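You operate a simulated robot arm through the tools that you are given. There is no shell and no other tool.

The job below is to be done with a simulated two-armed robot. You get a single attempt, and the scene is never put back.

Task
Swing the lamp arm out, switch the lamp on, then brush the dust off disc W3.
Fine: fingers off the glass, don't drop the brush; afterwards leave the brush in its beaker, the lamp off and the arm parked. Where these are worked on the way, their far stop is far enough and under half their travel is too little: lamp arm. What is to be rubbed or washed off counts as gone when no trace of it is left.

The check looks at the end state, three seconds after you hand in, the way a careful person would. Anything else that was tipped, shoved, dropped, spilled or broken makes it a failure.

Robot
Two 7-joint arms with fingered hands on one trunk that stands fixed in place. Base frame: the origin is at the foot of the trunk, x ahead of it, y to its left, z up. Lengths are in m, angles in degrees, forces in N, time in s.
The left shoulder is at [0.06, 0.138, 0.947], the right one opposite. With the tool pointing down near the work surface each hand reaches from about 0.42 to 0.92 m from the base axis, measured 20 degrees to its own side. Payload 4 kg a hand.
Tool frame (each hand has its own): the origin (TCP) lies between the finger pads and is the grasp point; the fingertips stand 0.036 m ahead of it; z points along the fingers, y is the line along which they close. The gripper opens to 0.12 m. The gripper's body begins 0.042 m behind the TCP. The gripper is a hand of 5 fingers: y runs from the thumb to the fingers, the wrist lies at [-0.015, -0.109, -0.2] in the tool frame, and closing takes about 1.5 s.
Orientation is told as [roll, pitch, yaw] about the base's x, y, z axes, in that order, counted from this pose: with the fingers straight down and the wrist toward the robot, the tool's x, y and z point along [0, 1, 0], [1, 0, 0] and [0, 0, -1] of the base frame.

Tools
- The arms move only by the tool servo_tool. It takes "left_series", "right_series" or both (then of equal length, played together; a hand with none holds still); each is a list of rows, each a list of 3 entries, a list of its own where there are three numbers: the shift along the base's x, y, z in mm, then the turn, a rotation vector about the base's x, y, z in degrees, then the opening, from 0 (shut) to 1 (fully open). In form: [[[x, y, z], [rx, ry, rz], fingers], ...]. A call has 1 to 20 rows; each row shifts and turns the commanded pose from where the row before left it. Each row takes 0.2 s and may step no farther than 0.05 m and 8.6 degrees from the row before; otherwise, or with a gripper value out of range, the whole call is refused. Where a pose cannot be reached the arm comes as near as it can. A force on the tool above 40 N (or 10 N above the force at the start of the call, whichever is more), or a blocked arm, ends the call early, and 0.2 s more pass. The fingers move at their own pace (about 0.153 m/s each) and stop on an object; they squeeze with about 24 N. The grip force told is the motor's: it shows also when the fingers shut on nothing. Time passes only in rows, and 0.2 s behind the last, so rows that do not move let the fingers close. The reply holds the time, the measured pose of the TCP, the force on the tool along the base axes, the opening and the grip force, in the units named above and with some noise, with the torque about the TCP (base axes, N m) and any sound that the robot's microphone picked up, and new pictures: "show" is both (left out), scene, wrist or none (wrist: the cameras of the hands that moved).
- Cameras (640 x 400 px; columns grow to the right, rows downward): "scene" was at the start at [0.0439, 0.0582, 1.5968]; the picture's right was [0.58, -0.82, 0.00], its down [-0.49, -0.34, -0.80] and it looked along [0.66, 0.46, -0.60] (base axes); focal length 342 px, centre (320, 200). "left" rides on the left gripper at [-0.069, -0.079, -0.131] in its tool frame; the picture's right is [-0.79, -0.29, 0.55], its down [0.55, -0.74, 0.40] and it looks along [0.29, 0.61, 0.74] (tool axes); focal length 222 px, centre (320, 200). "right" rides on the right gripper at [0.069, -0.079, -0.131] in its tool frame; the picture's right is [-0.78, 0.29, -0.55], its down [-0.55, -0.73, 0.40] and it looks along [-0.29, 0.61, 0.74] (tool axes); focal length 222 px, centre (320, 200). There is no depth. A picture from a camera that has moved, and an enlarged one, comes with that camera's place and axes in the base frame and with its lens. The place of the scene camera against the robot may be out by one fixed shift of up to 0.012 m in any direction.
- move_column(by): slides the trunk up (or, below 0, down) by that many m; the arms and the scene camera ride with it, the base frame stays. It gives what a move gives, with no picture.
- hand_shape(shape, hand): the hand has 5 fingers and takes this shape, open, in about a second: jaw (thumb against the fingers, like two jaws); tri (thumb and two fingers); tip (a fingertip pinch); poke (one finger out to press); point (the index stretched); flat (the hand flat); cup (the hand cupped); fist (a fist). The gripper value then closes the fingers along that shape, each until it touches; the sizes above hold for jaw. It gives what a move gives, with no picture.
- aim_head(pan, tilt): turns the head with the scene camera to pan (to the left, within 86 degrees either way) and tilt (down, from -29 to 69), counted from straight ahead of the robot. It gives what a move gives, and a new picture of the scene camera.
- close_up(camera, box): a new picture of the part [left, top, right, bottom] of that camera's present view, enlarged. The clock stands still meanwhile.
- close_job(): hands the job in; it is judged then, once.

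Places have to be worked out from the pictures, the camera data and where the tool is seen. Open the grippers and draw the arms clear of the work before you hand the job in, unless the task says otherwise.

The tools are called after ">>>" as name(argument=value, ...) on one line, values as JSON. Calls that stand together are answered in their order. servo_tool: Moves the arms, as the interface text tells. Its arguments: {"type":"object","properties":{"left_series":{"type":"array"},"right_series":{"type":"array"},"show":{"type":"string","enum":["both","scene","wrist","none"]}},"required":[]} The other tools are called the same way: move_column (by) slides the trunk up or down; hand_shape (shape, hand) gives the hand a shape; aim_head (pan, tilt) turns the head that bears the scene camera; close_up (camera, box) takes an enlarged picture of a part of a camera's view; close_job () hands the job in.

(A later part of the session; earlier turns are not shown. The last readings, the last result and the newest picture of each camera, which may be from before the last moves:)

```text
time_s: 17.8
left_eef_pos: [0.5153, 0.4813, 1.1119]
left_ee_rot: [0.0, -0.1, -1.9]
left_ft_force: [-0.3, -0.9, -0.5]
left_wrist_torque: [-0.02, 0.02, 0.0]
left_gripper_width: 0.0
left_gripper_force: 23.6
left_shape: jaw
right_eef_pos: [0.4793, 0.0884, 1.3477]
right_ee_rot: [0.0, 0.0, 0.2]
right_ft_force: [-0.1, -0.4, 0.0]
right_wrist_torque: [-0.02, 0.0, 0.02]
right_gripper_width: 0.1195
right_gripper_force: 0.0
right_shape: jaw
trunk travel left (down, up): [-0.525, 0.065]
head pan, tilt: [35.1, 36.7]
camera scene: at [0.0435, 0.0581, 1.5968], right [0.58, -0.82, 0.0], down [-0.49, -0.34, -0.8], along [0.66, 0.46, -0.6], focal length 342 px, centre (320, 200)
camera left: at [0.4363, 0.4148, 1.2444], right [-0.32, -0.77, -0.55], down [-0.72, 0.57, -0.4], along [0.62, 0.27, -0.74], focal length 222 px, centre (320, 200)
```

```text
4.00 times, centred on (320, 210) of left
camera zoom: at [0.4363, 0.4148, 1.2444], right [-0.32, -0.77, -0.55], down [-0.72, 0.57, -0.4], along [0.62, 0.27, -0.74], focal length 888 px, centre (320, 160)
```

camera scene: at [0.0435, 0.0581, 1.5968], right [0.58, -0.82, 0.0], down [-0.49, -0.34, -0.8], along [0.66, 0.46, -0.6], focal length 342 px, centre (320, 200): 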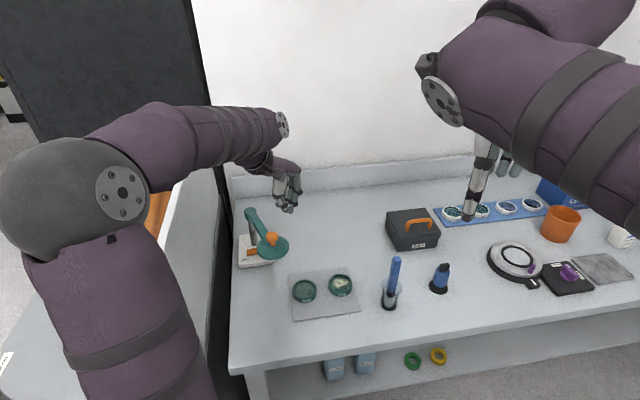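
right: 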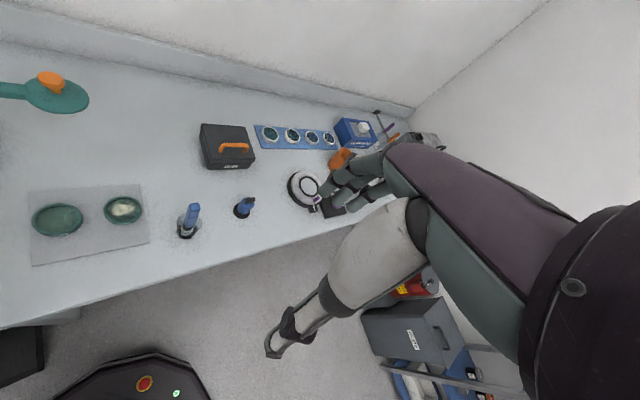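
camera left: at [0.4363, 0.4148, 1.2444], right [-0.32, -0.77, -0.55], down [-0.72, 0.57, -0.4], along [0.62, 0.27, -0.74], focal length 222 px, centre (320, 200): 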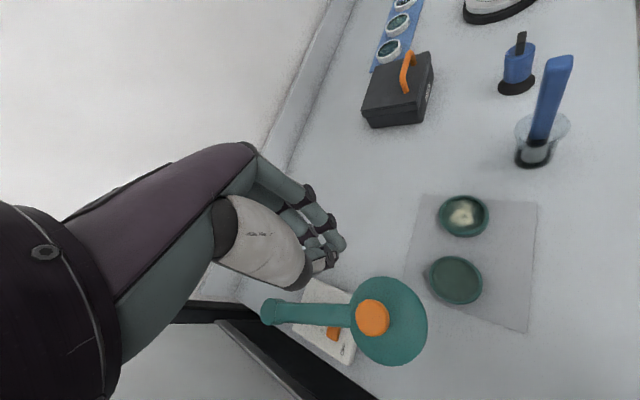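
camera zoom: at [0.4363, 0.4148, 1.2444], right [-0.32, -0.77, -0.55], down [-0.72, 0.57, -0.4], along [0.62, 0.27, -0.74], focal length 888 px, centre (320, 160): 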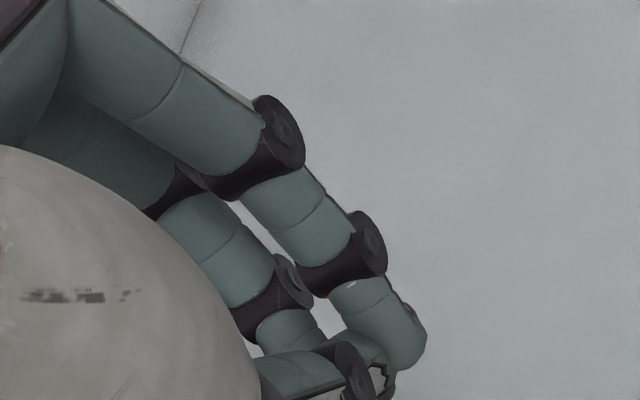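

Knob confirmed at (0.469, 0.492). I descend beside it (fingertips just above head level) and push it along the arc in small rows.

>>> servo_tool(left_series=[[[0, 0, -36], [0, 0, 0], 0.0], [[0, 0, -36], [0, 0, 0], 0.0], [[-8, 3, 0], [0, 0, 0], 0.0], [[-8, 3, 0], [0, 0, 0], 0.0], [[-8, 3.5, 0], [0, 0, 0], 0.0], [[-8, 4, 0], [0, 0, 0], 0.0]], show="both")

```text
time_s: 19.2
left_eef_pos: [0.4844, 0.4931, 1.0432]
left_ee_rot: [0.0, 0.1, -1.9]
left_ft_force: [1.4, 0.9, 0.0]
left_wrist_torque: [-0.02, 0.02, 0.0]
left_gripper_width: 0.0
left_gripper_force: 24.9
left_shape: jaw
right_eef_pos: [0.4808, 0.0899, 1.3476]
right_ee_rot: [0.1, 0.1, 0.0]
right_ft_force: [-0.1, 0.2, -0.1]
right_wrist_torque: [-0.01, -0.05, 0.02]
right_gripper_width: 0.1196
right_gripper_force: 0.1
right_shape: jaw
trunk travel left (down, up): [-0.525, 0.065]
head pan, tilt: [35.1, 36.7]
camera scene: at [0.0439, 0.0583, 1.5968], right [0.58, -0.82, 0.0], down [-0.49, -0.34, -0.8], along [0.66, 0.46, -0.6], focal length 342 px, centre (320, 200)
camera left: at [0.4049, 0.4285, 1.1736], right [-0.32, -0.77, -0.55], down [-0.72, 0.57, -0.4], along [0.62, 0.27, -0.74], focal length 222 px, centre (320, 200)
```

scene: 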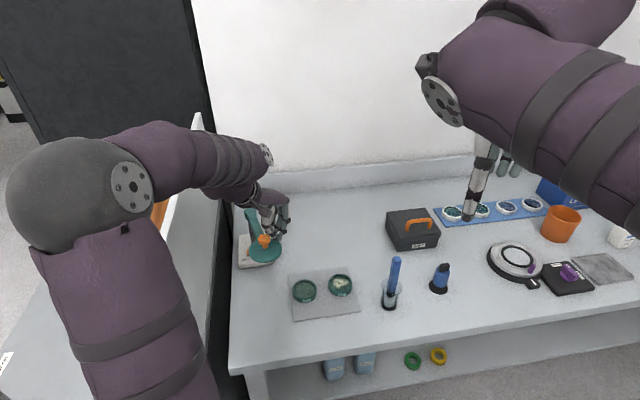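
left: 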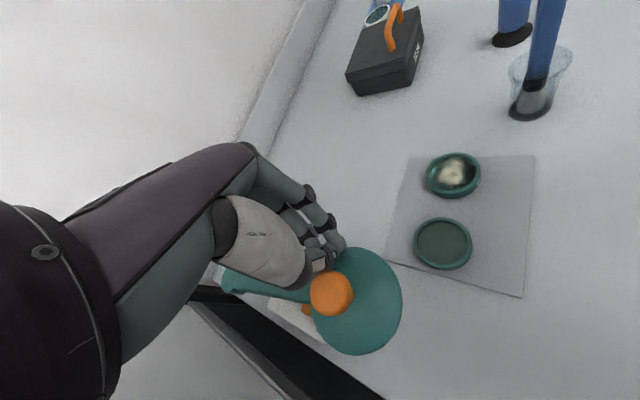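

Push works with barely any force; knob now near (0.451, 0.500). Continuing toward the stop.

>>> servo_tool(left_series=[[[-7, 4.5, 0], [0, 0, 0], 0.0], [[-7, 4.5, 0], [0, 0, 0], 0.0], [[-7, 5, 0], [0, 0, 0], 0.0], [[-6, 5, 0], [0, 0, 0], 0.0], [[0, 0, 0], [0, 0, 0], 0.0]], show="both")

```text
time_s: 20.4
left_eef_pos: [0.4588, 0.5141, 1.0412]
left_ee_rot: [0.0, 0.0, -1.9]
left_ft_force: [0.7, 0.1, -0.1]
left_wrist_torque: [0.02, 0.0, 0.0]
left_gripper_width: 0.0
left_gripper_force: 24.5
left_shape: jaw
right_eef_pos: [0.4794, 0.0894, 1.3474]
right_ee_rot: [0.0, 0.1, 0.0]
right_ft_force: [0.3, -0.3, -0.2]
right_wrist_torque: [0.0, -0.01, -0.01]
right_gripper_width: 0.1198
right_gripper_force: 0.1
right_shape: jaw
trunk travel left (down, up): [-0.525, 0.065]
head pan, tilt: [35.1, 36.7]
camera scene: at [0.044, 0.0582, 1.5968], right [0.58, -0.82, 0.0], down [-0.49, -0.34, -0.8], along [0.66, 0.46, -0.6], focal length 342 px, centre (320, 200)
camera left: at [0.3781, 0.4473, 1.1734], right [-0.32, -0.77, -0.55], down [-0.72, 0.57, -0.4], along [0.62, 0.27, -0.74], focal length 222 px, centre (320, 200)
```

scene: 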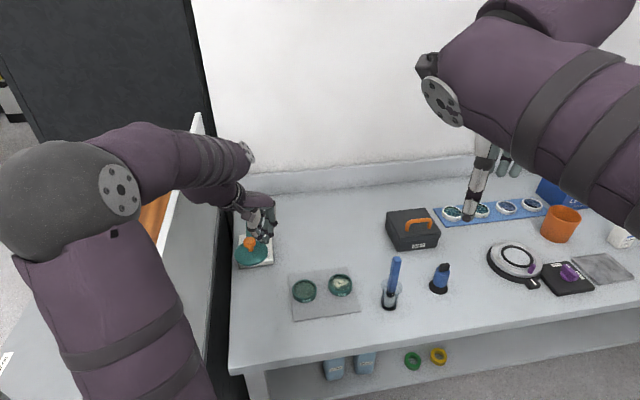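
left: 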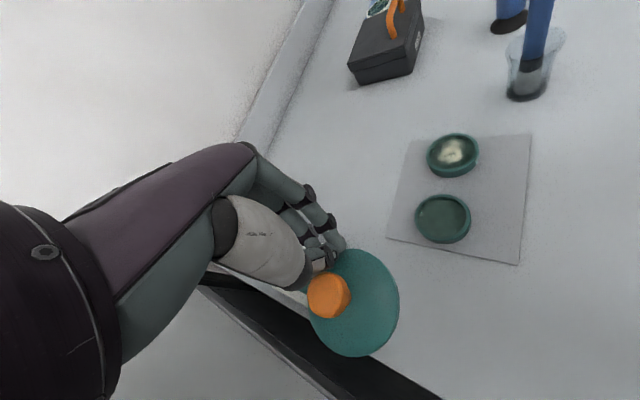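

Knob now near (0.424, 0.522) — about 90° out. I nudge a bit more to feel the stop.

>>> servo_tool(left_series=[[[-3, 3, 0], [0, 0, 0], 0.0], [[-3, 3, 0], [0, 0, 0], 0.0], [[0, 0, 0], [0, 0, 0], 0.0]], show="both")

```text
time_s: 21.2
left_eef_pos: [0.4526, 0.5171, 1.0413]
left_ee_rot: [0.0, 0.0, -2.0]
left_ft_force: [7.4, -5.0, 5.2]
left_wrist_torque: [-0.02, 0.02, 0.05]
left_gripper_width: 0.0003
left_gripper_force: 23.9
left_shape: jaw
right_eef_pos: [0.48, 0.0892, 1.348]
right_ee_rot: [0.0, 0.2, 0.0]
right_ft_force: [0.7, -0.9, 0.3]
right_wrist_torque: [0.0, -0.02, 0.0]
right_gripper_width: 0.1198
right_gripper_force: 0.0
right_shape: jaw
trunk travel left (down, up): [-0.525, 0.065]
head pan, tilt: [35.1, 36.7]
camera scene: at [0.0448, 0.057, 1.5969], right [0.57, -0.82, 0.0], down [-0.49, -0.34, -0.8], along [0.66, 0.46, -0.6], focal length 342 px, centre (320, 200)
camera left: at [0.3732, 0.4518, 1.174], right [-0.32, -0.77, -0.55], down [-0.71, 0.58, -0.4], along [0.62, 0.26, -0.74], focal length 222 px, centre (320, 200)
```

scene: 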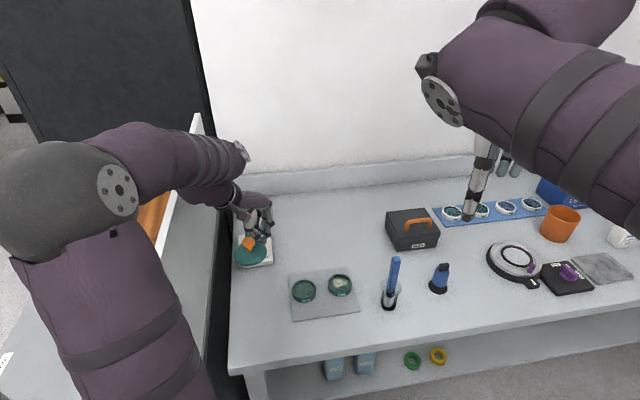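
left: 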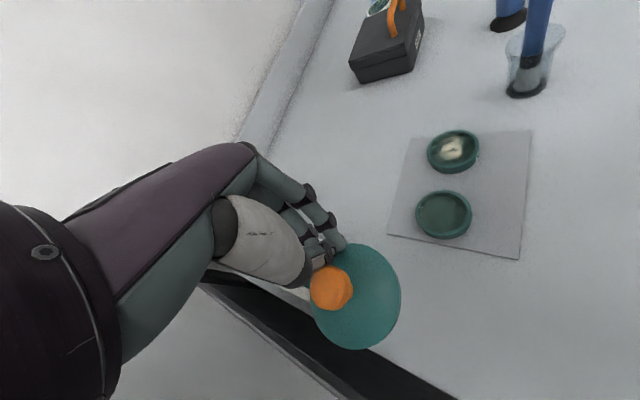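

The stop is felt (≈9 N) at ~90° of swing. I back the hand straight off the knob, then lift and retreat to the starting area.

>>> servo_tool(left_series=[[[5, -3, 0], [0, 0, 0], 0.0], [[10, -6, 0], [0, 0, 0], 0.0], [[15, -8, 0], [0, 0, 0], 0.0], [[0, 0, 25], [0, 0, 0], 0.0], [[0, 0, 45], [0, 0, 0], 0.0], [[0, 0, 45], [0, 0, 0], 0.0], [[-25, -5, 40], [0, 0, 0], 0.2], [[-30, 0, 40], [0, 0, 0], 0.5], [[-30, 0, 40], [0, 0, 0], 0.8], [[-30, 0, 30], [0, 0, 0], 1.0], [[-30, 0, 20], [0, 0, 0], 1.0]], show="both")

>>> close_up(camera="scene", box=[216, 190, 312, 280])

```text
time_s: 23.6
left_eef_pos: [0.3345, 0.4972, 1.3288]
left_ee_rot: [0.0, 0.0, -2.0]
left_ft_force: [-0.5, -0.3, -0.4]
left_wrist_torque: [-0.04, 0.0, 0.02]
left_gripper_width: 0.1198
left_gripper_force: 0.0
left_shape: jaw
right_eef_pos: [0.4789, 0.0899, 1.3468]
right_ee_rot: [0.0, 0.0, 0.2]
right_ft_force: [-0.5, -0.2, -0.4]
right_wrist_torque: [0.02, -0.02, 0.0]
right_gripper_width: 0.1196
right_gripper_force: 0.1
right_shape: jaw
trunk travel left (down, up): [-0.525, 0.065]
head pan, tilt: [35.1, 36.7]
camera scene: at [0.0429, 0.058, 1.5968], right [0.58, -0.82, 0.0], down [-0.49, -0.34, -0.8], along [0.66, 0.46, -0.6], focal length 342 px, centre (320, 200)
camera left: at [0.2543, 0.4319, 1.4598], right [-0.32, -0.77, -0.55], down [-0.72, 0.57, -0.4], along [0.62, 0.27, -0.74], focal length 222 px, centre (320, 200)
```

scene: 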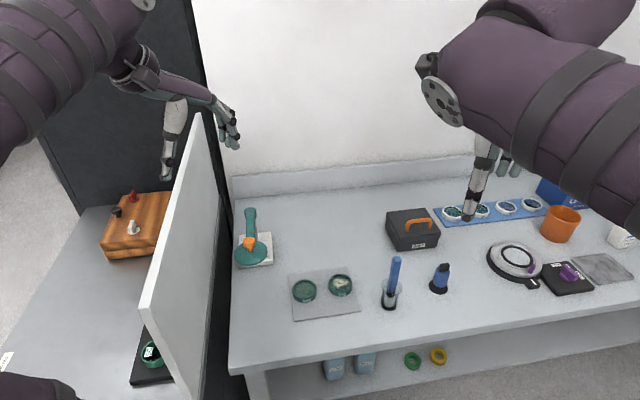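
left: 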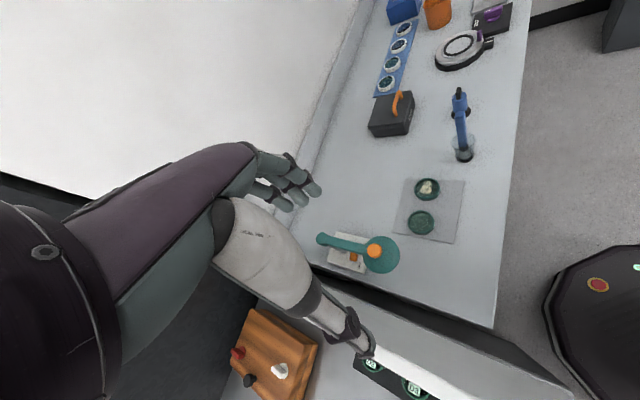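

```text
4.44 times, centred on (264, 235) of scene
camera zoom: at [0.0429, 0.058, 1.5968], right [0.58, -0.82, 0.0], down [-0.49, -0.34, -0.8], along [0.66, 0.46, -0.6], focal length 1521 px, centre (569, 44)
```

zoom: 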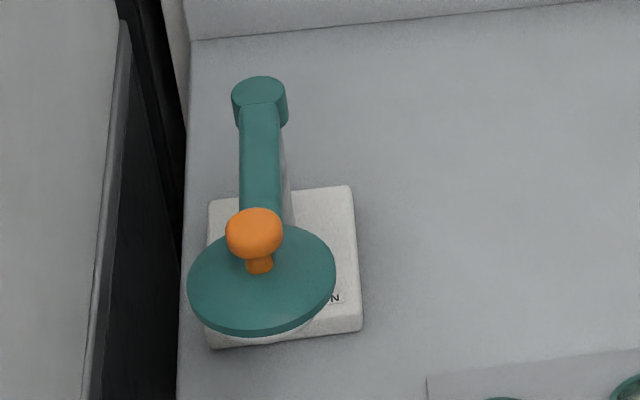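

The lamp arm sits at the far stop over the switch base, so the ON end must be pressed from the right under the arm. I shape the right hand into "poke" and look at it.

>>> hand_shape(shape="poke", hand="right")

>>> close_up(camera="right", box=[240, 120, 480, 270])

>>> close_up(camera="scene", box=[400, 130, 560, 230])

```text
time_s: 24.5
left_eef_pos: [0.336, 0.498, 1.3283]
left_ee_rot: [0.0, 0.0, -2.0]
left_ft_force: [0.4, 0.1, 0.2]
left_wrist_torque: [-0.01, 0.0, 0.02]
left_gripper_width: 0.1196
left_gripper_force: 0.0
left_shape: jaw
right_eef_pos: [0.4793, 0.0892, 1.3468]
right_ee_rot: [0.1, 0.0, -0.1]
right_ft_force: [0.3, -0.1, 0.3]
right_wrist_torque: [-0.01, 0.01, 0.02]
right_gripper_width: 0.0
right_gripper_force: 0.1
right_shape: poke
trunk travel left (down, up): [-0.525, 0.065]
head pan, tilt: [35.1, 36.7]
```

```text
2.67 times, centred on (360, 195) of right
camera zoom: at [0.4012, 0.1594, 1.4779], right [0.29, -0.78, 0.55], down [-0.73, -0.55, -0.4], along [0.61, -0.29, -0.74], focal length 592 px, centre (213, 213)
```

zoom: 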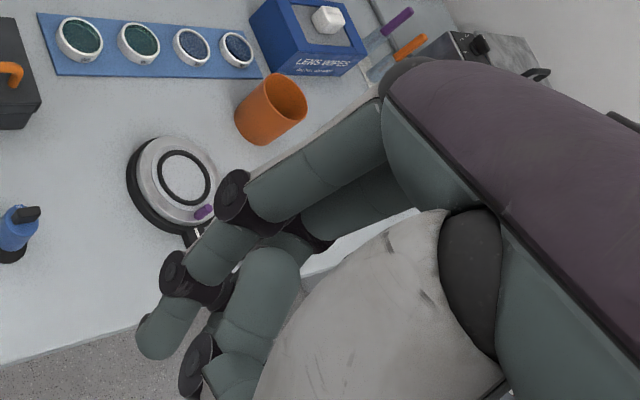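

```text
4.00 times, centred on (480, 180) of scene
camera zoom: at [0.0439, 0.0582, 1.5968], right [0.58, -0.82, 0.0], down [-0.49, -0.34, -0.8], along [0.66, 0.46, -0.6], focal length 1369 px, centre (-320, 280)
```

zoom: 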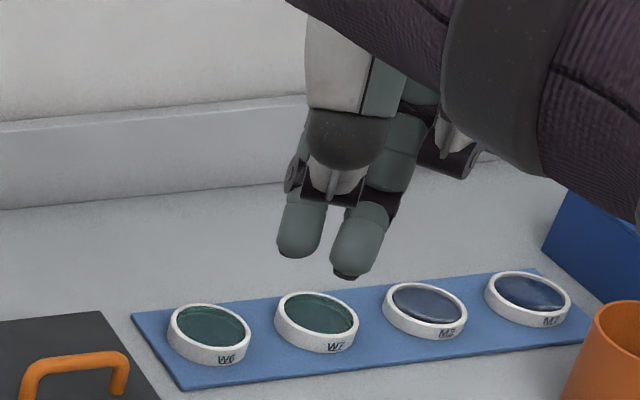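

In the poke shape the index tip triangulates to about 0.04 ahead of the TCP. I check in more detail which part extends furthest.

>>> close_up(camera="right", box=[270, 200, 390, 275])

>>> close_up(camera="scene", box=[456, 140, 520, 210])

>>> close_up(camera="left", box=[310, 170, 510, 295])

```text
5.33 times, centred on (330, 238) of right
camera zoom: at [0.4012, 0.1594, 1.4779], right [0.29, -0.78, 0.55], down [-0.73, -0.55, -0.4], along [0.61, -0.29, -0.74], focal length 1185 px, centre (267, 0)
```

zoom: 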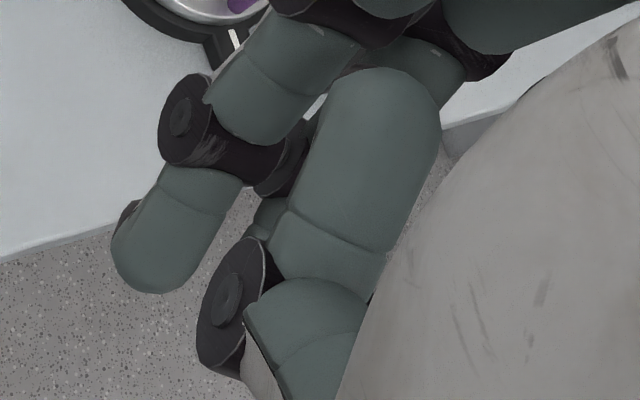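

```text
5.71 times, centred on (488, 175) of scene
camera zoom: at [0.0439, 0.0582, 1.5968], right [0.58, -0.82, 0.0], down [-0.49, -0.34, -0.8], along [0.66, 0.46, -0.6], focal length 1956 px, centre (-640, 343)
```

zoom: 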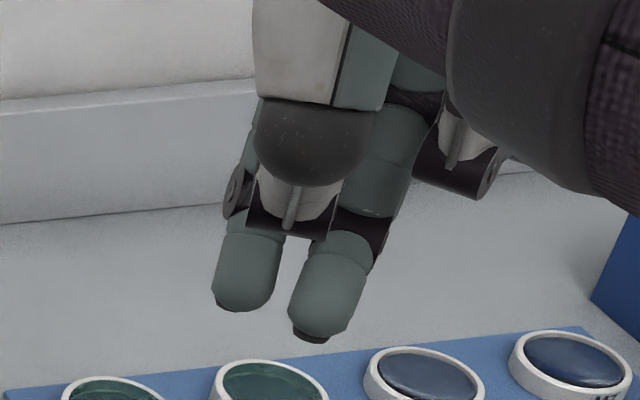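

```text
3.20 times, centred on (410, 232) of left
camera zoom: at [0.2558, 0.4322, 1.459], right [-0.32, -0.77, -0.55], down [-0.72, 0.57, -0.4], along [0.62, 0.27, -0.74], focal length 711 px, centre (32, 96)
```

zoom: 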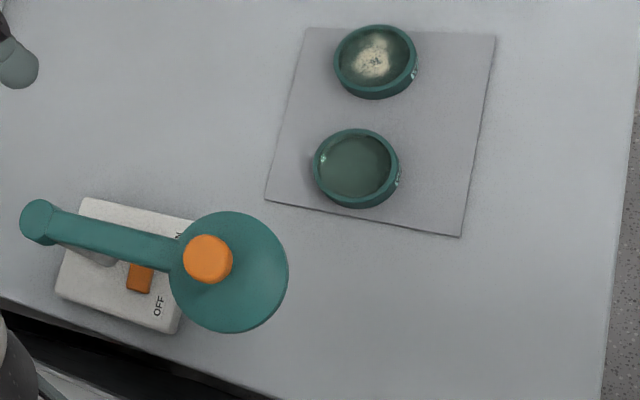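

Poke leaves the curled finger nearly as low as the index. I check whether "point" gives a clearer extended finger.

>>> hand_shape(shape="point", hand="right")

>>> close_up(camera="right", box=[200, 100, 440, 250])

>>> close_up(camera="scene", box=[440, 120, 536, 210])

```text
time_s: 25.4
left_eef_pos: [0.3356, 0.4981, 1.327]
left_ee_rot: [0.0, -0.1, -2.0]
left_ft_force: [-0.1, -0.1, 0.0]
left_wrist_torque: [0.01, -0.01, 0.01]
left_gripper_width: 0.1196
left_gripper_force: 0.0
left_shape: jaw
right_eef_pos: [0.4797, 0.0898, 1.3484]
right_ee_rot: [0.1, 0.0, 0.1]
right_ft_force: [-0.7, 0.2, -1.2]
right_wrist_torque: [0.0, -0.03, -0.01]
right_gripper_width: 0.1141
right_gripper_force: 0.2
right_shape: point
trunk travel left (down, up): [-0.525, 0.065]
head pan, tilt: [35.1, 36.7]
```

```text
2.67 times, centred on (320, 175) of right
camera zoom: at [0.4012, 0.1594, 1.4779], right [0.29, -0.78, 0.55], down [-0.73, -0.55, -0.4], along [0.61, -0.29, -0.74], focal length 592 px, centre (320, 267)
```

zoom: 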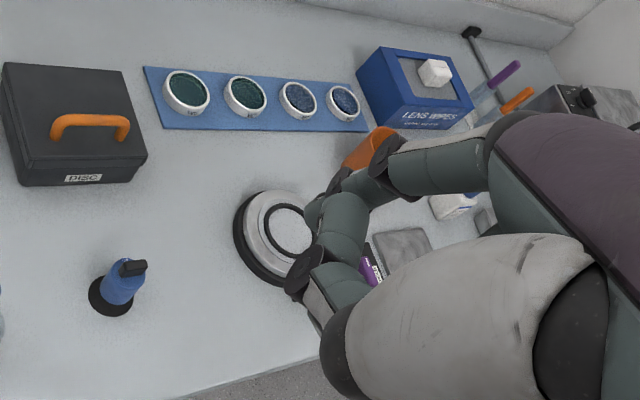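

```text
4.44 times, centred on (488, 165) of scene
camera zoom: at [0.0439, 0.0582, 1.5968], right [0.58, -0.82, 0.0], down [-0.49, -0.34, -0.8], along [0.66, 0.46, -0.6], focal length 1521 px, centre (-427, 356)
```

zoom: 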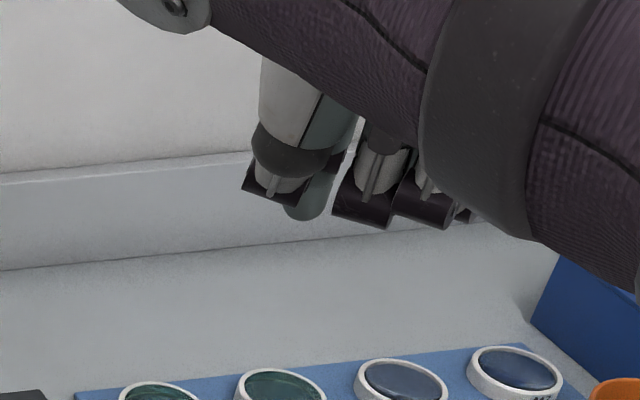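

"Point" sends the index straight ahead, not down, which is less handy. I check the "tip" shape, closed, as a pressing beak.

>>> hand_shape(shape="tip", hand="right")

>>> servo_tool(right_series=[[[0, 0, 0], [0, 0, 0], 0], [[0, 0, 0], [0, 0, 0], 0], [[0, 0, 0], [0, 0, 0], 0], [[0, 0, 0], [0, 0, 0], 0], [[0, 0, 0], [0, 0, 0], 0]], show="wrist")

>>> close_up(camera="right", box=[240, 150, 400, 250])

>>> close_up(camera="scene", box=[440, 130, 536, 220])

```text
time_s: 26.3
left_eef_pos: [0.3353, 0.4973, 1.328]
left_ee_rot: [-0.1, 0.0, -2.0]
left_ft_force: [0.3, 0.3, 0.1]
left_wrist_torque: [0.04, 0.01, 0.0]
left_gripper_width: 0.1199
left_gripper_force: 0.0
left_shape: jaw
right_eef_pos: [0.4807, 0.0891, 1.3478]
right_ee_rot: [0.0, 0.0, 0.2]
right_ft_force: [-0.3, 0.3, 0.2]
right_wrist_torque: [-0.02, 0.03, -0.02]
right_gripper_width: 0.1199
right_gripper_force: 0.1
right_shape: tip
trunk travel left (down, up): [-0.525, 0.065]
head pan, tilt: [35.1, 36.7]
```

```text
time_s: 27.5
left_eef_pos: [0.3341, 0.4977, 1.3281]
left_ee_rot: [0.0, 0.0, -2.0]
left_ft_force: [-0.2, -0.8, -0.5]
left_wrist_torque: [-0.02, 0.0, -0.03]
left_gripper_width: 0.12
left_gripper_force: 0.2
left_shape: jaw
right_eef_pos: [0.4794, 0.0892, 1.3483]
right_ee_rot: [0.0, 0.1, -0.1]
right_ft_force: [-0.2, 0.2, -0.8]
right_wrist_torque: [0.04, -0.03, 0.03]
right_gripper_width: 0.0
right_gripper_force: 23.6
right_shape: tip
trunk travel left (down, up): [-0.525, 0.065]
head pan, tilt: [35.1, 36.7]
camera right: at [0.4012, 0.1594, 1.478], right [0.29, -0.78, 0.55], down [-0.73, -0.55, -0.4], along [0.61, -0.29, -0.74], focal length 222 px, centre (320, 200)
```

right: 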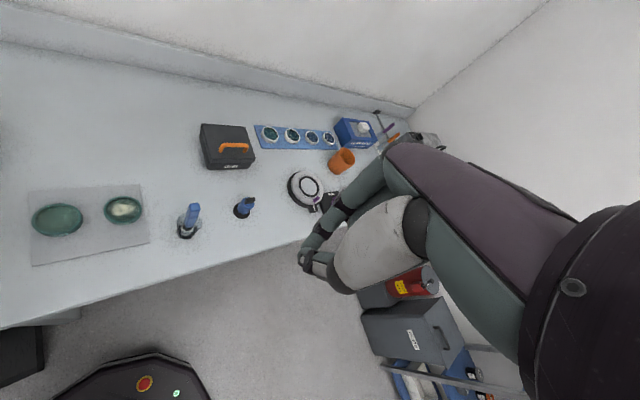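

```text
4.00 times, centred on (320, 200) of right
camera zoom: at [0.4012, 0.1594, 1.478], right [0.29, -0.78, 0.55], down [-0.73, -0.55, -0.4], along [0.61, -0.29, -0.74], focal length 888 px, centre (320, 200)
```

zoom: 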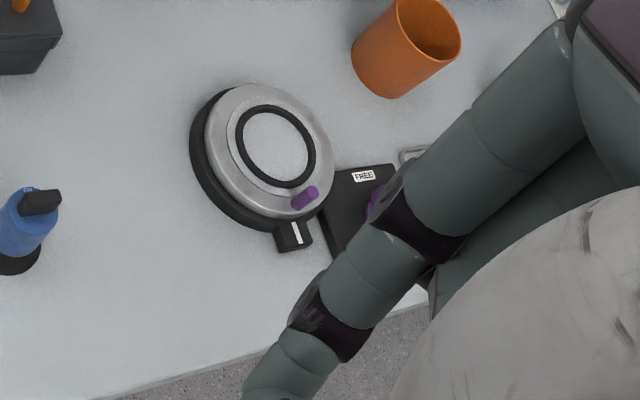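

```text
4.44 times, centred on (488, 175) of scene
camera zoom: at [0.0439, 0.0582, 1.5968], right [0.58, -0.82, 0.0], down [-0.49, -0.34, -0.8], along [0.66, 0.46, -0.6], focal length 1521 px, centre (-427, 311)
```

zoom: 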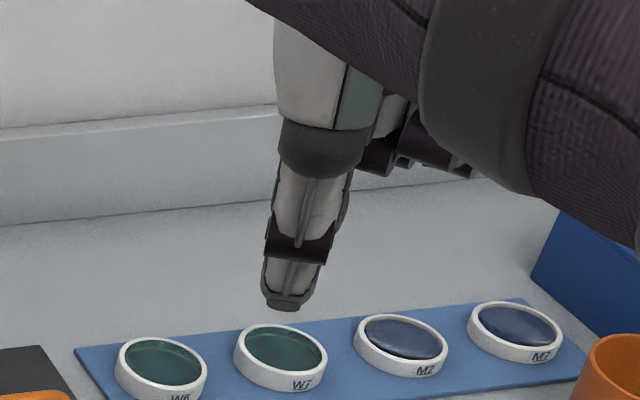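

Closed "tip" shape makes a neat narrow beak (tip ≈0.042 ahead of TCP, other fingers tucked away). I move the right hand high over the bench, yawing 60° and then leaning it 45° so that the beak can come in from the right under the lamp arm toward the ON end, estimated at (0.515, 0.597, 0.885).

>>> servo_tool(right_series=[[[5, 20, -8], [0, 0, 7.5], 0], [[5, 20, -8], [0, 0, 7.5], 0], [[5, 20, -8], [0, 0, 7.5], 0], [[5, 20, -8], [0, 0, 7.5], 0], [[5, 20, -8], [0, 0, 7.5], 0], [[5, 20, -8], [0, 0, 7.5], 0], [[5, 20, -8], [0, 0, 7.5], 0], [[5, 20, -8], [0, 0, 7.5], 0], [[5, 20, -12], [7.05, 2.55, 0], 0], [[5, 20, -12], [7.05, 2.55, 0], 0], [[5, 20, -12], [7.05, 2.55, 0], 0], [[5, 20, -12], [7.05, 2.55, 0], 0], [[5, 20, -12], [7.05, 2.55, 0], 0], [[5, 20, -12], [7.05, 2.55, 0], 0]], show="both")

```text
time_s: 30.5
left_eef_pos: [0.3363, 0.498, 1.3274]
left_ee_rot: [0.0, 0.2, -2.0]
left_ft_force: [0.4, 0.8, -1.0]
left_wrist_torque: [0.02, 0.0, 0.01]
left_gripper_width: 0.1197
left_gripper_force: 0.0
left_shape: jaw
right_eef_pos: [0.5524, 0.3691, 1.2104]
right_ee_rot: [37.5, -27.3, 50.6]
right_ft_force: [-0.5, -0.4, 0.1]
right_wrist_torque: [-0.02, -0.01, 0.03]
right_gripper_width: 0.0
right_gripper_force: 23.6
right_shape: tip
trunk travel left (down, up): [-0.525, 0.065]
head pan, tilt: [35.1, 36.7]
camera scene: at [0.045, 0.0585, 1.5968], right [0.58, -0.82, 0.0], down [-0.49, -0.34, -0.8], along [0.66, 0.46, -0.6], focal length 342 px, centre (320, 200)
camera right: at [0.4841, 0.2482, 1.3045], right [0.92, -0.39, 0.09], down [-0.08, -0.4, -0.91], along [0.39, 0.83, -0.4], focal length 222 px, centre (320, 200)
```

scene: 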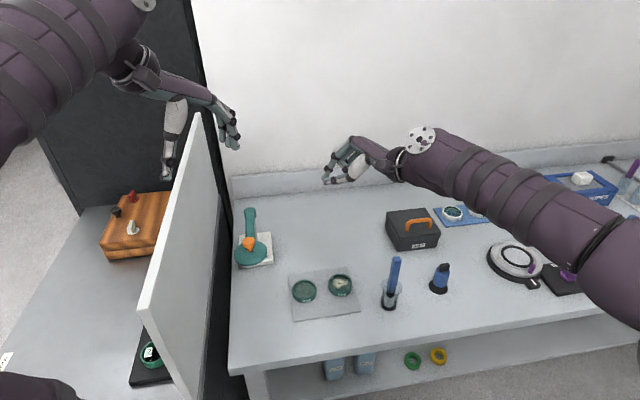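
right: 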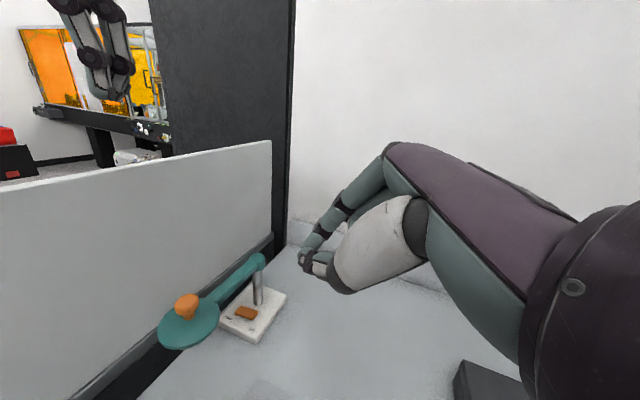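

The right wrist camera now sees the switch beneath the lamp arm from the right. I zoom in to locate the rocker exactly.

>>> close_up(camera="right", box=[144, 240, 304, 360])

>>> close_up(camera="right", box=[216, 290, 280, 330])

```text
3.33 times, centred on (224, 300) of right
camera zoom: at [0.4841, 0.2482, 1.3045], right [0.92, -0.39, 0.09], down [-0.08, -0.4, -0.91], along [0.39, 0.83, -0.4], focal length 740 px, centre (640, -133)
```

zoom: 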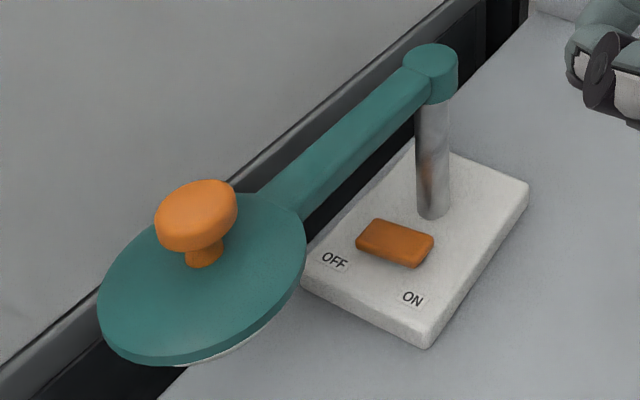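

```text
10.00 times, centred on (248, 310) of right
camera zoom: at [0.4841, 0.2482, 1.3045], right [0.92, -0.39, 0.09], down [-0.08, -0.4, -0.91], along [0.39, 0.83, -0.4], focal length 2221 px, centre (1040, -900)
```

zoom: 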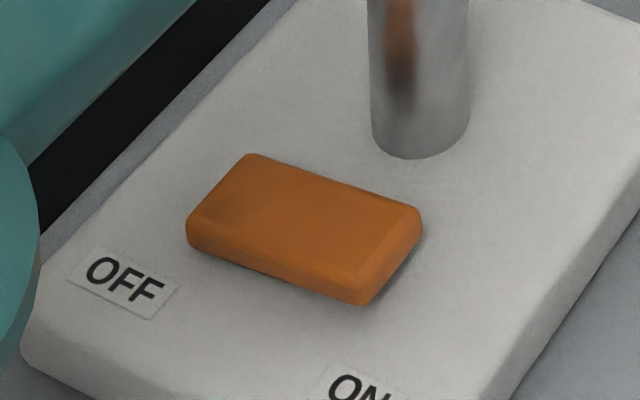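

Rocker ON end confirmed near (0.516, 0.596, 0.888). I descend to a standoff ~0.2 m back along the beak's axis and check clearance of the forearm.

>>> servo_tool(right_series=[[[4.3, 13.2, -30], [0, 0, 0], 0], [[4.3, 13.2, -30], [0, 0, 0], 0], [[4.3, 13.2, -30], [0, 0, 0], 0], [[4.3, 13.2, -30], [0, 0, 0], 0], [[4.3, 13.2, -30], [0, 0, 0], 0]], show="both")

```text
time_s: 31.7
left_eef_pos: [0.3367, 0.4993, 1.3277]
left_ee_rot: [0.0, 0.0, -2.0]
left_ft_force: [0.7, -0.4, -0.1]
left_wrist_torque: [-0.04, 0.0, 0.01]
left_gripper_width: 0.1201
left_gripper_force: 0.1
left_shape: jaw
right_eef_pos: [0.5745, 0.4351, 1.0623]
right_ee_rot: [37.4, -27.1, 50.7]
right_ft_force: [-0.4, -0.1, -0.1]
right_wrist_torque: [0.02, -0.03, 0.04]
right_gripper_width: 0.0
right_gripper_force: 23.5
right_shape: tip
trunk travel left (down, up): [-0.525, 0.065]
head pan, tilt: [35.1, 36.7]
camera scene: at [0.0446, 0.0589, 1.5968], right [0.58, -0.82, 0.0], down [-0.49, -0.34, -0.8], along [0.66, 0.46, -0.6], focal length 342 px, centre (320, 200)
camera right: at [0.5053, 0.3146, 1.1548], right [0.92, -0.39, 0.1], down [-0.08, -0.4, -0.91], along [0.39, 0.83, -0.4], focal length 222 px, centre (320, 200)
```

scene: 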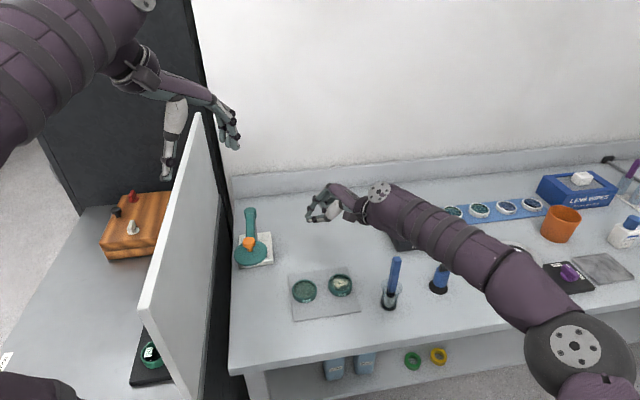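
right: 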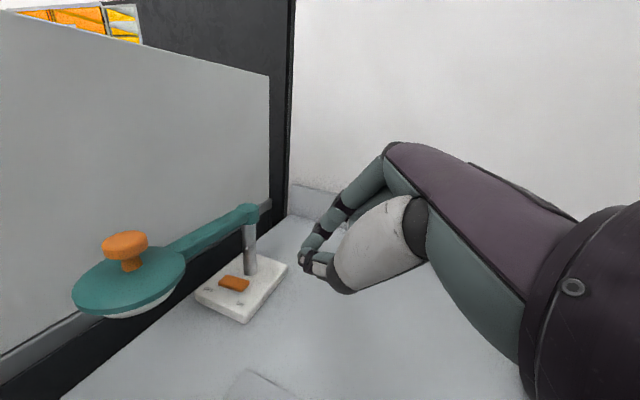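

Forearm is high (≈1.15) and clear of everything. I advance along the beak axis to about 5 cm from the rocker and check.

>>> servo_tool(right_series=[[[-6, 16.6, -17.9], [0, 0, 0], 0], [[-6, 16.6, -17.9], [0, 0, 0], 0], [[-6, 16.6, -17.9], [0, 0, 0], 0], [[-6, 16.6, -17.9], [0, 0, 0], 0], [[-6, 16.6, -17.9], [0, 0, 0], 0], [[-6, 16.6, -17.9], [0, 0, 0], 0]], show="both")

>>> close_up(camera="right", box=[180, 170, 340, 270])

>>> close_up(camera="scene", box=[224, 180, 352, 260])

```text
time_s: 33.1
left_eef_pos: [0.3352, 0.4986, 1.3277]
left_ee_rot: [0.0, 0.0, -2.0]
left_ft_force: [-0.2, -0.1, -0.1]
left_wrist_torque: [-0.01, -0.01, -0.01]
left_gripper_width: 0.12
left_gripper_force: 0.0
left_shape: jaw
right_eef_pos: [0.5345, 0.5361, 0.9539]
right_ee_rot: [37.4, -27.1, 50.7]
right_ft_force: [-0.1, -0.3, 0.1]
right_wrist_torque: [-0.02, 0.0, -0.01]
right_gripper_width: 0.0
right_gripper_force: 24.1
right_shape: tip
trunk travel left (down, up): [-0.525, 0.065]
head pan, tilt: [35.1, 36.7]
camera scene: at [0.0438, 0.059, 1.5968], right [0.58, -0.82, 0.0], down [-0.49, -0.34, -0.8], along [0.66, 0.46, -0.6], focal length 342 px, centre (320, 200)
camera right: at [0.4681, 0.4146, 1.0472], right [0.92, -0.39, 0.1], down [-0.08, -0.4, -0.91], along [0.4, 0.83, -0.4], focal length 222 px, centre (320, 200)
```

scene: 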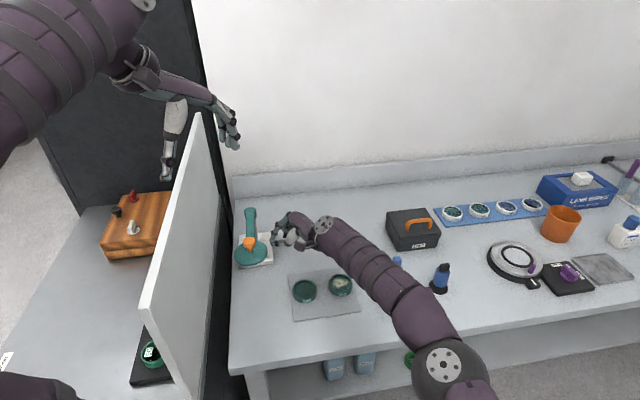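
right: 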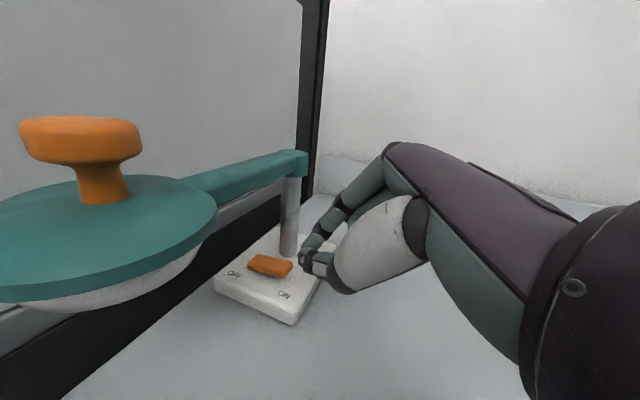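

```text
4.00 times, centred on (260, 220) of right
camera zoom: at [0.4681, 0.4146, 1.0472], right [0.92, -0.39, 0.1], down [-0.08, -0.4, -0.91], along [0.4, 0.83, -0.4], focal length 888 px, centre (560, 120)
```

zoom: 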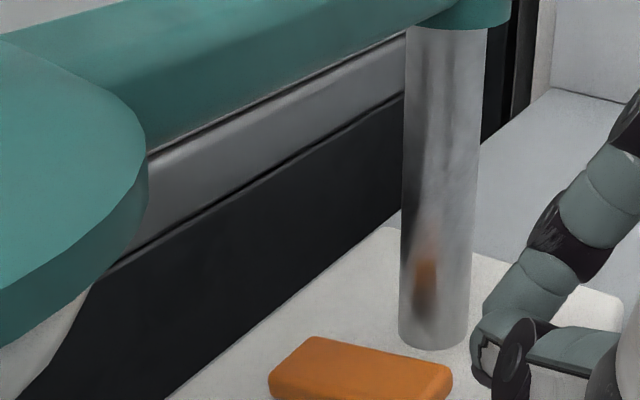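

```text
5.00 times, centred on (288, 220) of scene
camera zoom: at [0.0438, 0.059, 1.5968], right [0.58, -0.82, 0.0], down [-0.49, -0.34, -0.8], along [0.66, 0.46, -0.6], focal length 1711 px, centre (480, 100)
```

zoom: 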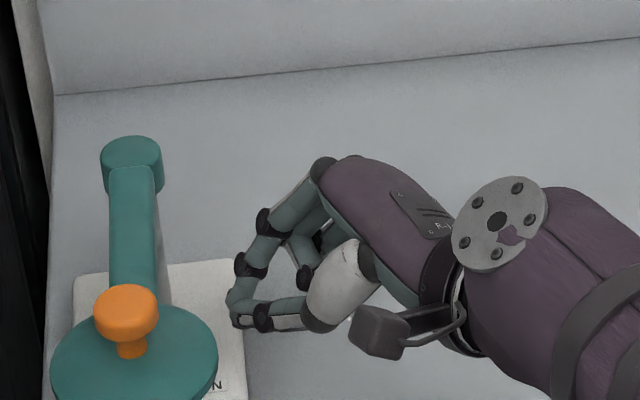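

The beak tip is ~5 cm from the ON end with good clearance all round. I bring it just above the ON end (≈12 mm above) before pressing straight down.

>>> servo_tool(right_series=[[[-2.5, 10, -8], [0, 0, 0], 0], [[-2.5, 10, -8], [0, 0, 0], 0], [[-2, 9, -6], [0, 0, 0], 0]], show="wrist")

>>> close_up(camera="right", box=[240, 200, 368, 280])

>>> close_up(camera="scene", box=[224, 200, 320, 260])

```text
time_s: 33.9
left_eef_pos: [0.3361, 0.4989, 1.3283]
left_ee_rot: [0.0, 0.1, -2.0]
left_ft_force: [-0.4, -0.4, -0.3]
left_wrist_torque: [0.02, 0.0, 0.0]
left_gripper_width: 0.1197
left_gripper_force: 0.2
left_shape: jaw
right_eef_pos: [0.5302, 0.5551, 0.9381]
right_ee_rot: [37.4, -27.1, 50.7]
right_ft_force: [0.2, -0.1, -0.5]
right_wrist_torque: [0.02, -0.02, -0.03]
right_gripper_width: 0.0
right_gripper_force: 24.7
right_shape: tip
right hand out of reach, approached as far as the arm can: row 3
trunk travel left (down, up): [-0.525, 0.065]
head pan, tilt: [35.1, 36.7]
camera right: at [0.4629, 0.434, 1.032], right [0.92, -0.39, 0.1], down [-0.08, -0.4, -0.91], along [0.39, 0.83, -0.4], focal length 222 px, centre (320, 200)
```

right: 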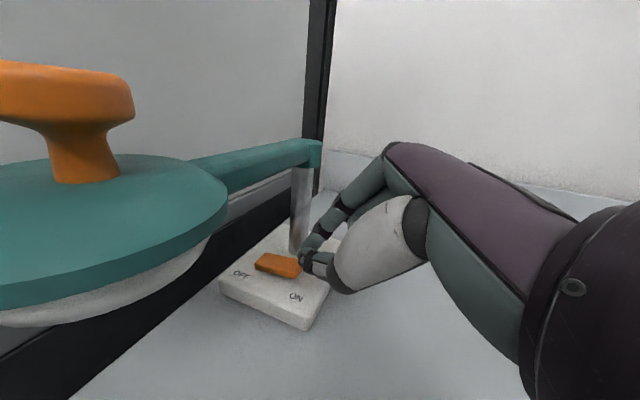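

```text
5.00 times, centred on (304, 240) of right
camera zoom: at [0.4629, 0.434, 1.032], right [0.92, -0.39, 0.1], down [-0.08, -0.4, -0.91], along [0.39, 0.83, -0.4], focal length 1111 px, centre (400, 0)
```

zoom: 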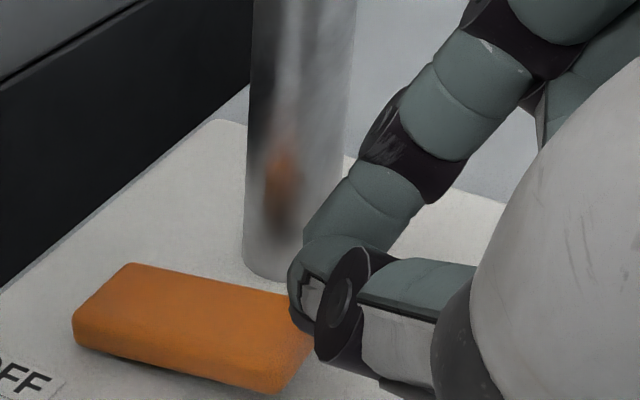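

```text
6.67 times, centred on (272, 230) of scene
camera zoom: at [0.0437, 0.0585, 1.5968], right [0.58, -0.82, 0.0], down [-0.49, -0.34, -0.8], along [0.66, 0.46, -0.6], focal length 2282 px, centre (640, 0)
```

zoom: 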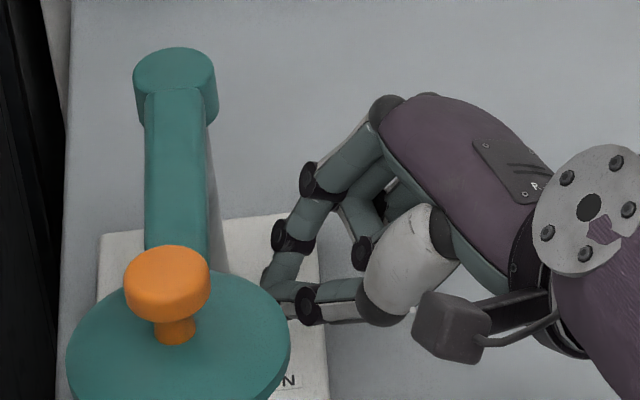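

The arm reports reach limit ~1.5 cm short of the ON end. I back off slightly and re-approach with a smaller lean (≈37°), which shifts the wrist differently.

>>> servo_tool(right_series=[[[3, -10, 9], [0, 0, 0], 0], [[-1, 6, -2], [-3.5, -1.3, 0], 0], [[-1, 6, -2], [-3.5, -1.3, 0], 0]], show="none")

```text
time_s: 34.7
left_eef_pos: [0.3357, 0.499, 1.3296]
left_ee_rot: [0.0, -0.1, -2.0]
left_ft_force: [-0.2, -0.1, -0.2]
left_wrist_torque: [0.04, 0.01, 0.02]
left_gripper_width: 0.1199
left_gripper_force: 0.0
left_shape: jaw
right_eef_pos: [0.5285, 0.5541, 0.9403]
right_ee_rot: [32.2, -23.9, 53.3]
right_ft_force: [0.5, -0.8, -0.6]
right_wrist_torque: [0.03, 0.0, 0.01]
right_gripper_width: 0.0
right_gripper_force: 23.7
right_shape: tip
right hand out of reach, approached as far as the arm can: row 3
trunk travel left (down, up): [-0.525, 0.065]
head pan, tilt: [35.1, 36.7]
```

Still limited at y≈0.555. I'll change the hand's pointing direction (lean more straight along +y), which brings the wrist nearer to the shoulder, then try advancing again.

>>> servo_tool(right_series=[[[0, -8, 4], [0, 0, 0], 0], [[-1, 0, 0], [4.3, -2.65, -1.3], 0], [[-1, 0, -2], [4.3, -2.65, -1.3], 0], [[-1, 6, -6], [0, 0, 0], 0], [[-1, 6, -6], [0, 0, 0], 0]], show="wrist")

```text
time_s: 35.9
left_eef_pos: [0.3353, 0.4975, 1.3274]
left_ee_rot: [0.0, 0.0, -2.0]
left_ft_force: [-0.2, -0.4, -0.2]
left_wrist_torque: [0.01, 0.01, 0.03]
left_gripper_width: 0.1197
left_gripper_force: 0.1
left_shape: jaw
right_eef_pos: [0.5206, 0.565, 0.9296]
right_ee_rot: [31.6, -33.2, 50.4]
right_ft_force: [0.5, -0.4, -1.4]
right_wrist_torque: [0.0, 0.02, 0.02]
right_gripper_width: 0.0001
right_gripper_force: 24.0
right_shape: tip
right hand out of reach, approached as far as the arm can: row 1
trunk travel left (down, up): [-0.525, 0.065]
head pan, tilt: [35.1, 36.7]
camera right: at [0.4329, 0.4469, 1.0104], right [0.87, -0.44, 0.2], down [0.03, -0.37, -0.93], along [0.49, 0.81, -0.31], focal length 222 px, centre (320, 200)
```

right: 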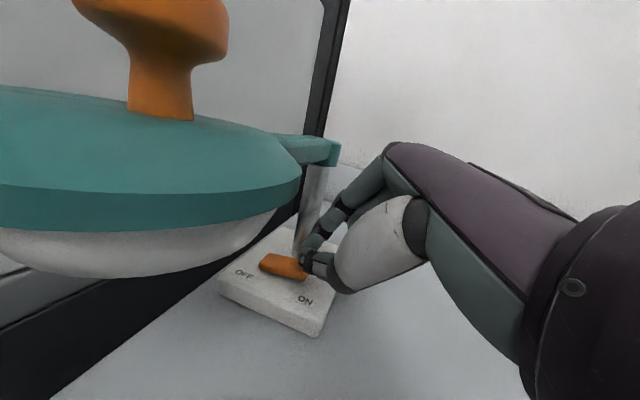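

Now the beak is right over the ON end (tip ≈(0.516, 0.594, 0.900)). Zooming to verify alignment before pressing.

>>> close_up(camera="right", box=[220, 200, 380, 300])

>>> close_up(camera="scene", box=[224, 200, 320, 260])

```text
4.00 times, centred on (300, 250) of right
camera zoom: at [0.4329, 0.4469, 1.0104], right [0.87, -0.44, 0.2], down [0.03, -0.37, -0.93], along [0.49, 0.81, -0.31], focal length 888 px, centre (400, 0)
```

zoom: 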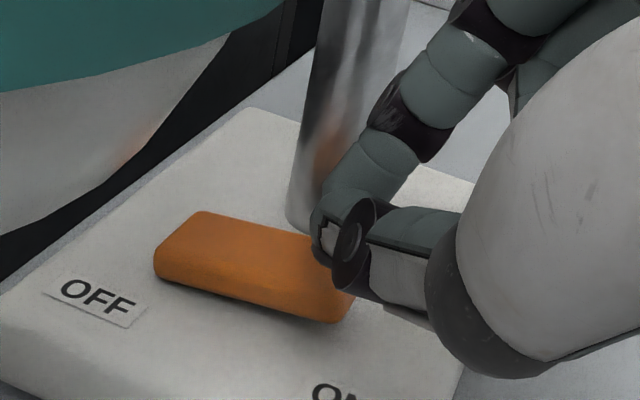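

```text
6.67 times, centred on (272, 230) of scene
camera zoom: at [0.044, 0.0584, 1.5968], right [0.58, -0.82, 0.0], down [-0.49, -0.34, -0.8], along [0.66, 0.46, -0.6], focal length 2282 px, centre (640, 0)
```

zoom: 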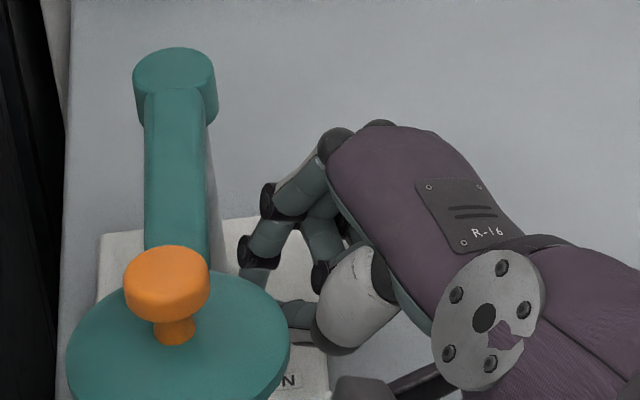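

The beak hangs directly over the ON end. Pressing straight down in small rows.

>>> servo_tool(right_series=[[[0, 0, -4], [0, 0, 0], 0], [[0, 0, -4], [0, 0, 0], 0], [[0, 0, -3], [0, 0, 0], 0]], show="wrist")

>>> close_up(camera="right", box=[220, 200, 380, 300])

```text
time_s: 36.7
left_eef_pos: [0.3362, 0.4984, 1.3285]
left_ee_rot: [0.1, 0.0, -2.0]
left_ft_force: [-0.6, -0.2, 0.7]
left_wrist_torque: [0.01, 0.0, 0.01]
left_gripper_width: 0.1199
left_gripper_force: 0.0
left_shape: jaw
right_eef_pos: [0.5179, 0.5657, 0.9196]
right_ee_rot: [31.7, -33.3, 50.5]
right_ft_force: [0.7, 0.1, 0.8]
right_wrist_torque: [0.02, -0.02, -0.03]
right_gripper_width: 0.0001
right_gripper_force: 24.0
right_shape: tip
trunk travel left (down, up): [-0.525, 0.065]
head pan, tilt: [35.1, 36.7]
camera right: at [0.4324, 0.4472, 0.9992], right [0.87, -0.44, 0.2], down [0.03, -0.38, -0.93], along [0.49, 0.81, -0.32], focal length 222 px, centre (320, 200)
```

right: 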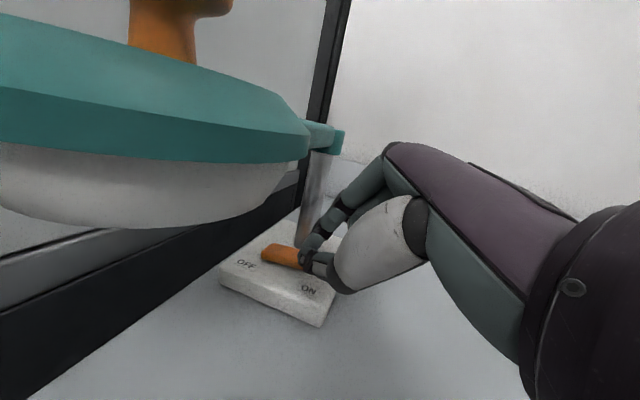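

```text
4.00 times, centred on (300, 250) of right
camera zoom: at [0.4324, 0.4472, 0.9992], right [0.87, -0.44, 0.2], down [0.03, -0.38, -0.93], along [0.49, 0.81, -0.32], focal length 888 px, centre (400, 0)
```

zoom: 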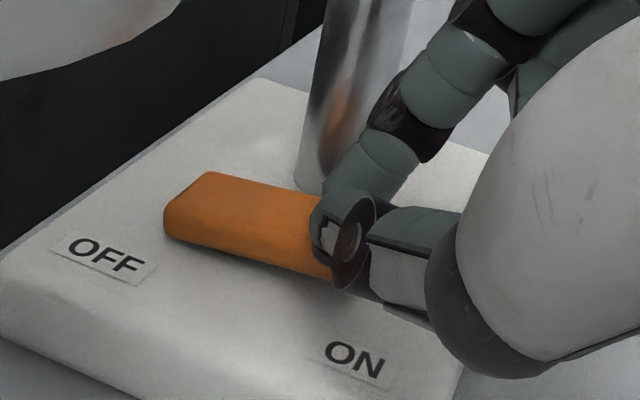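

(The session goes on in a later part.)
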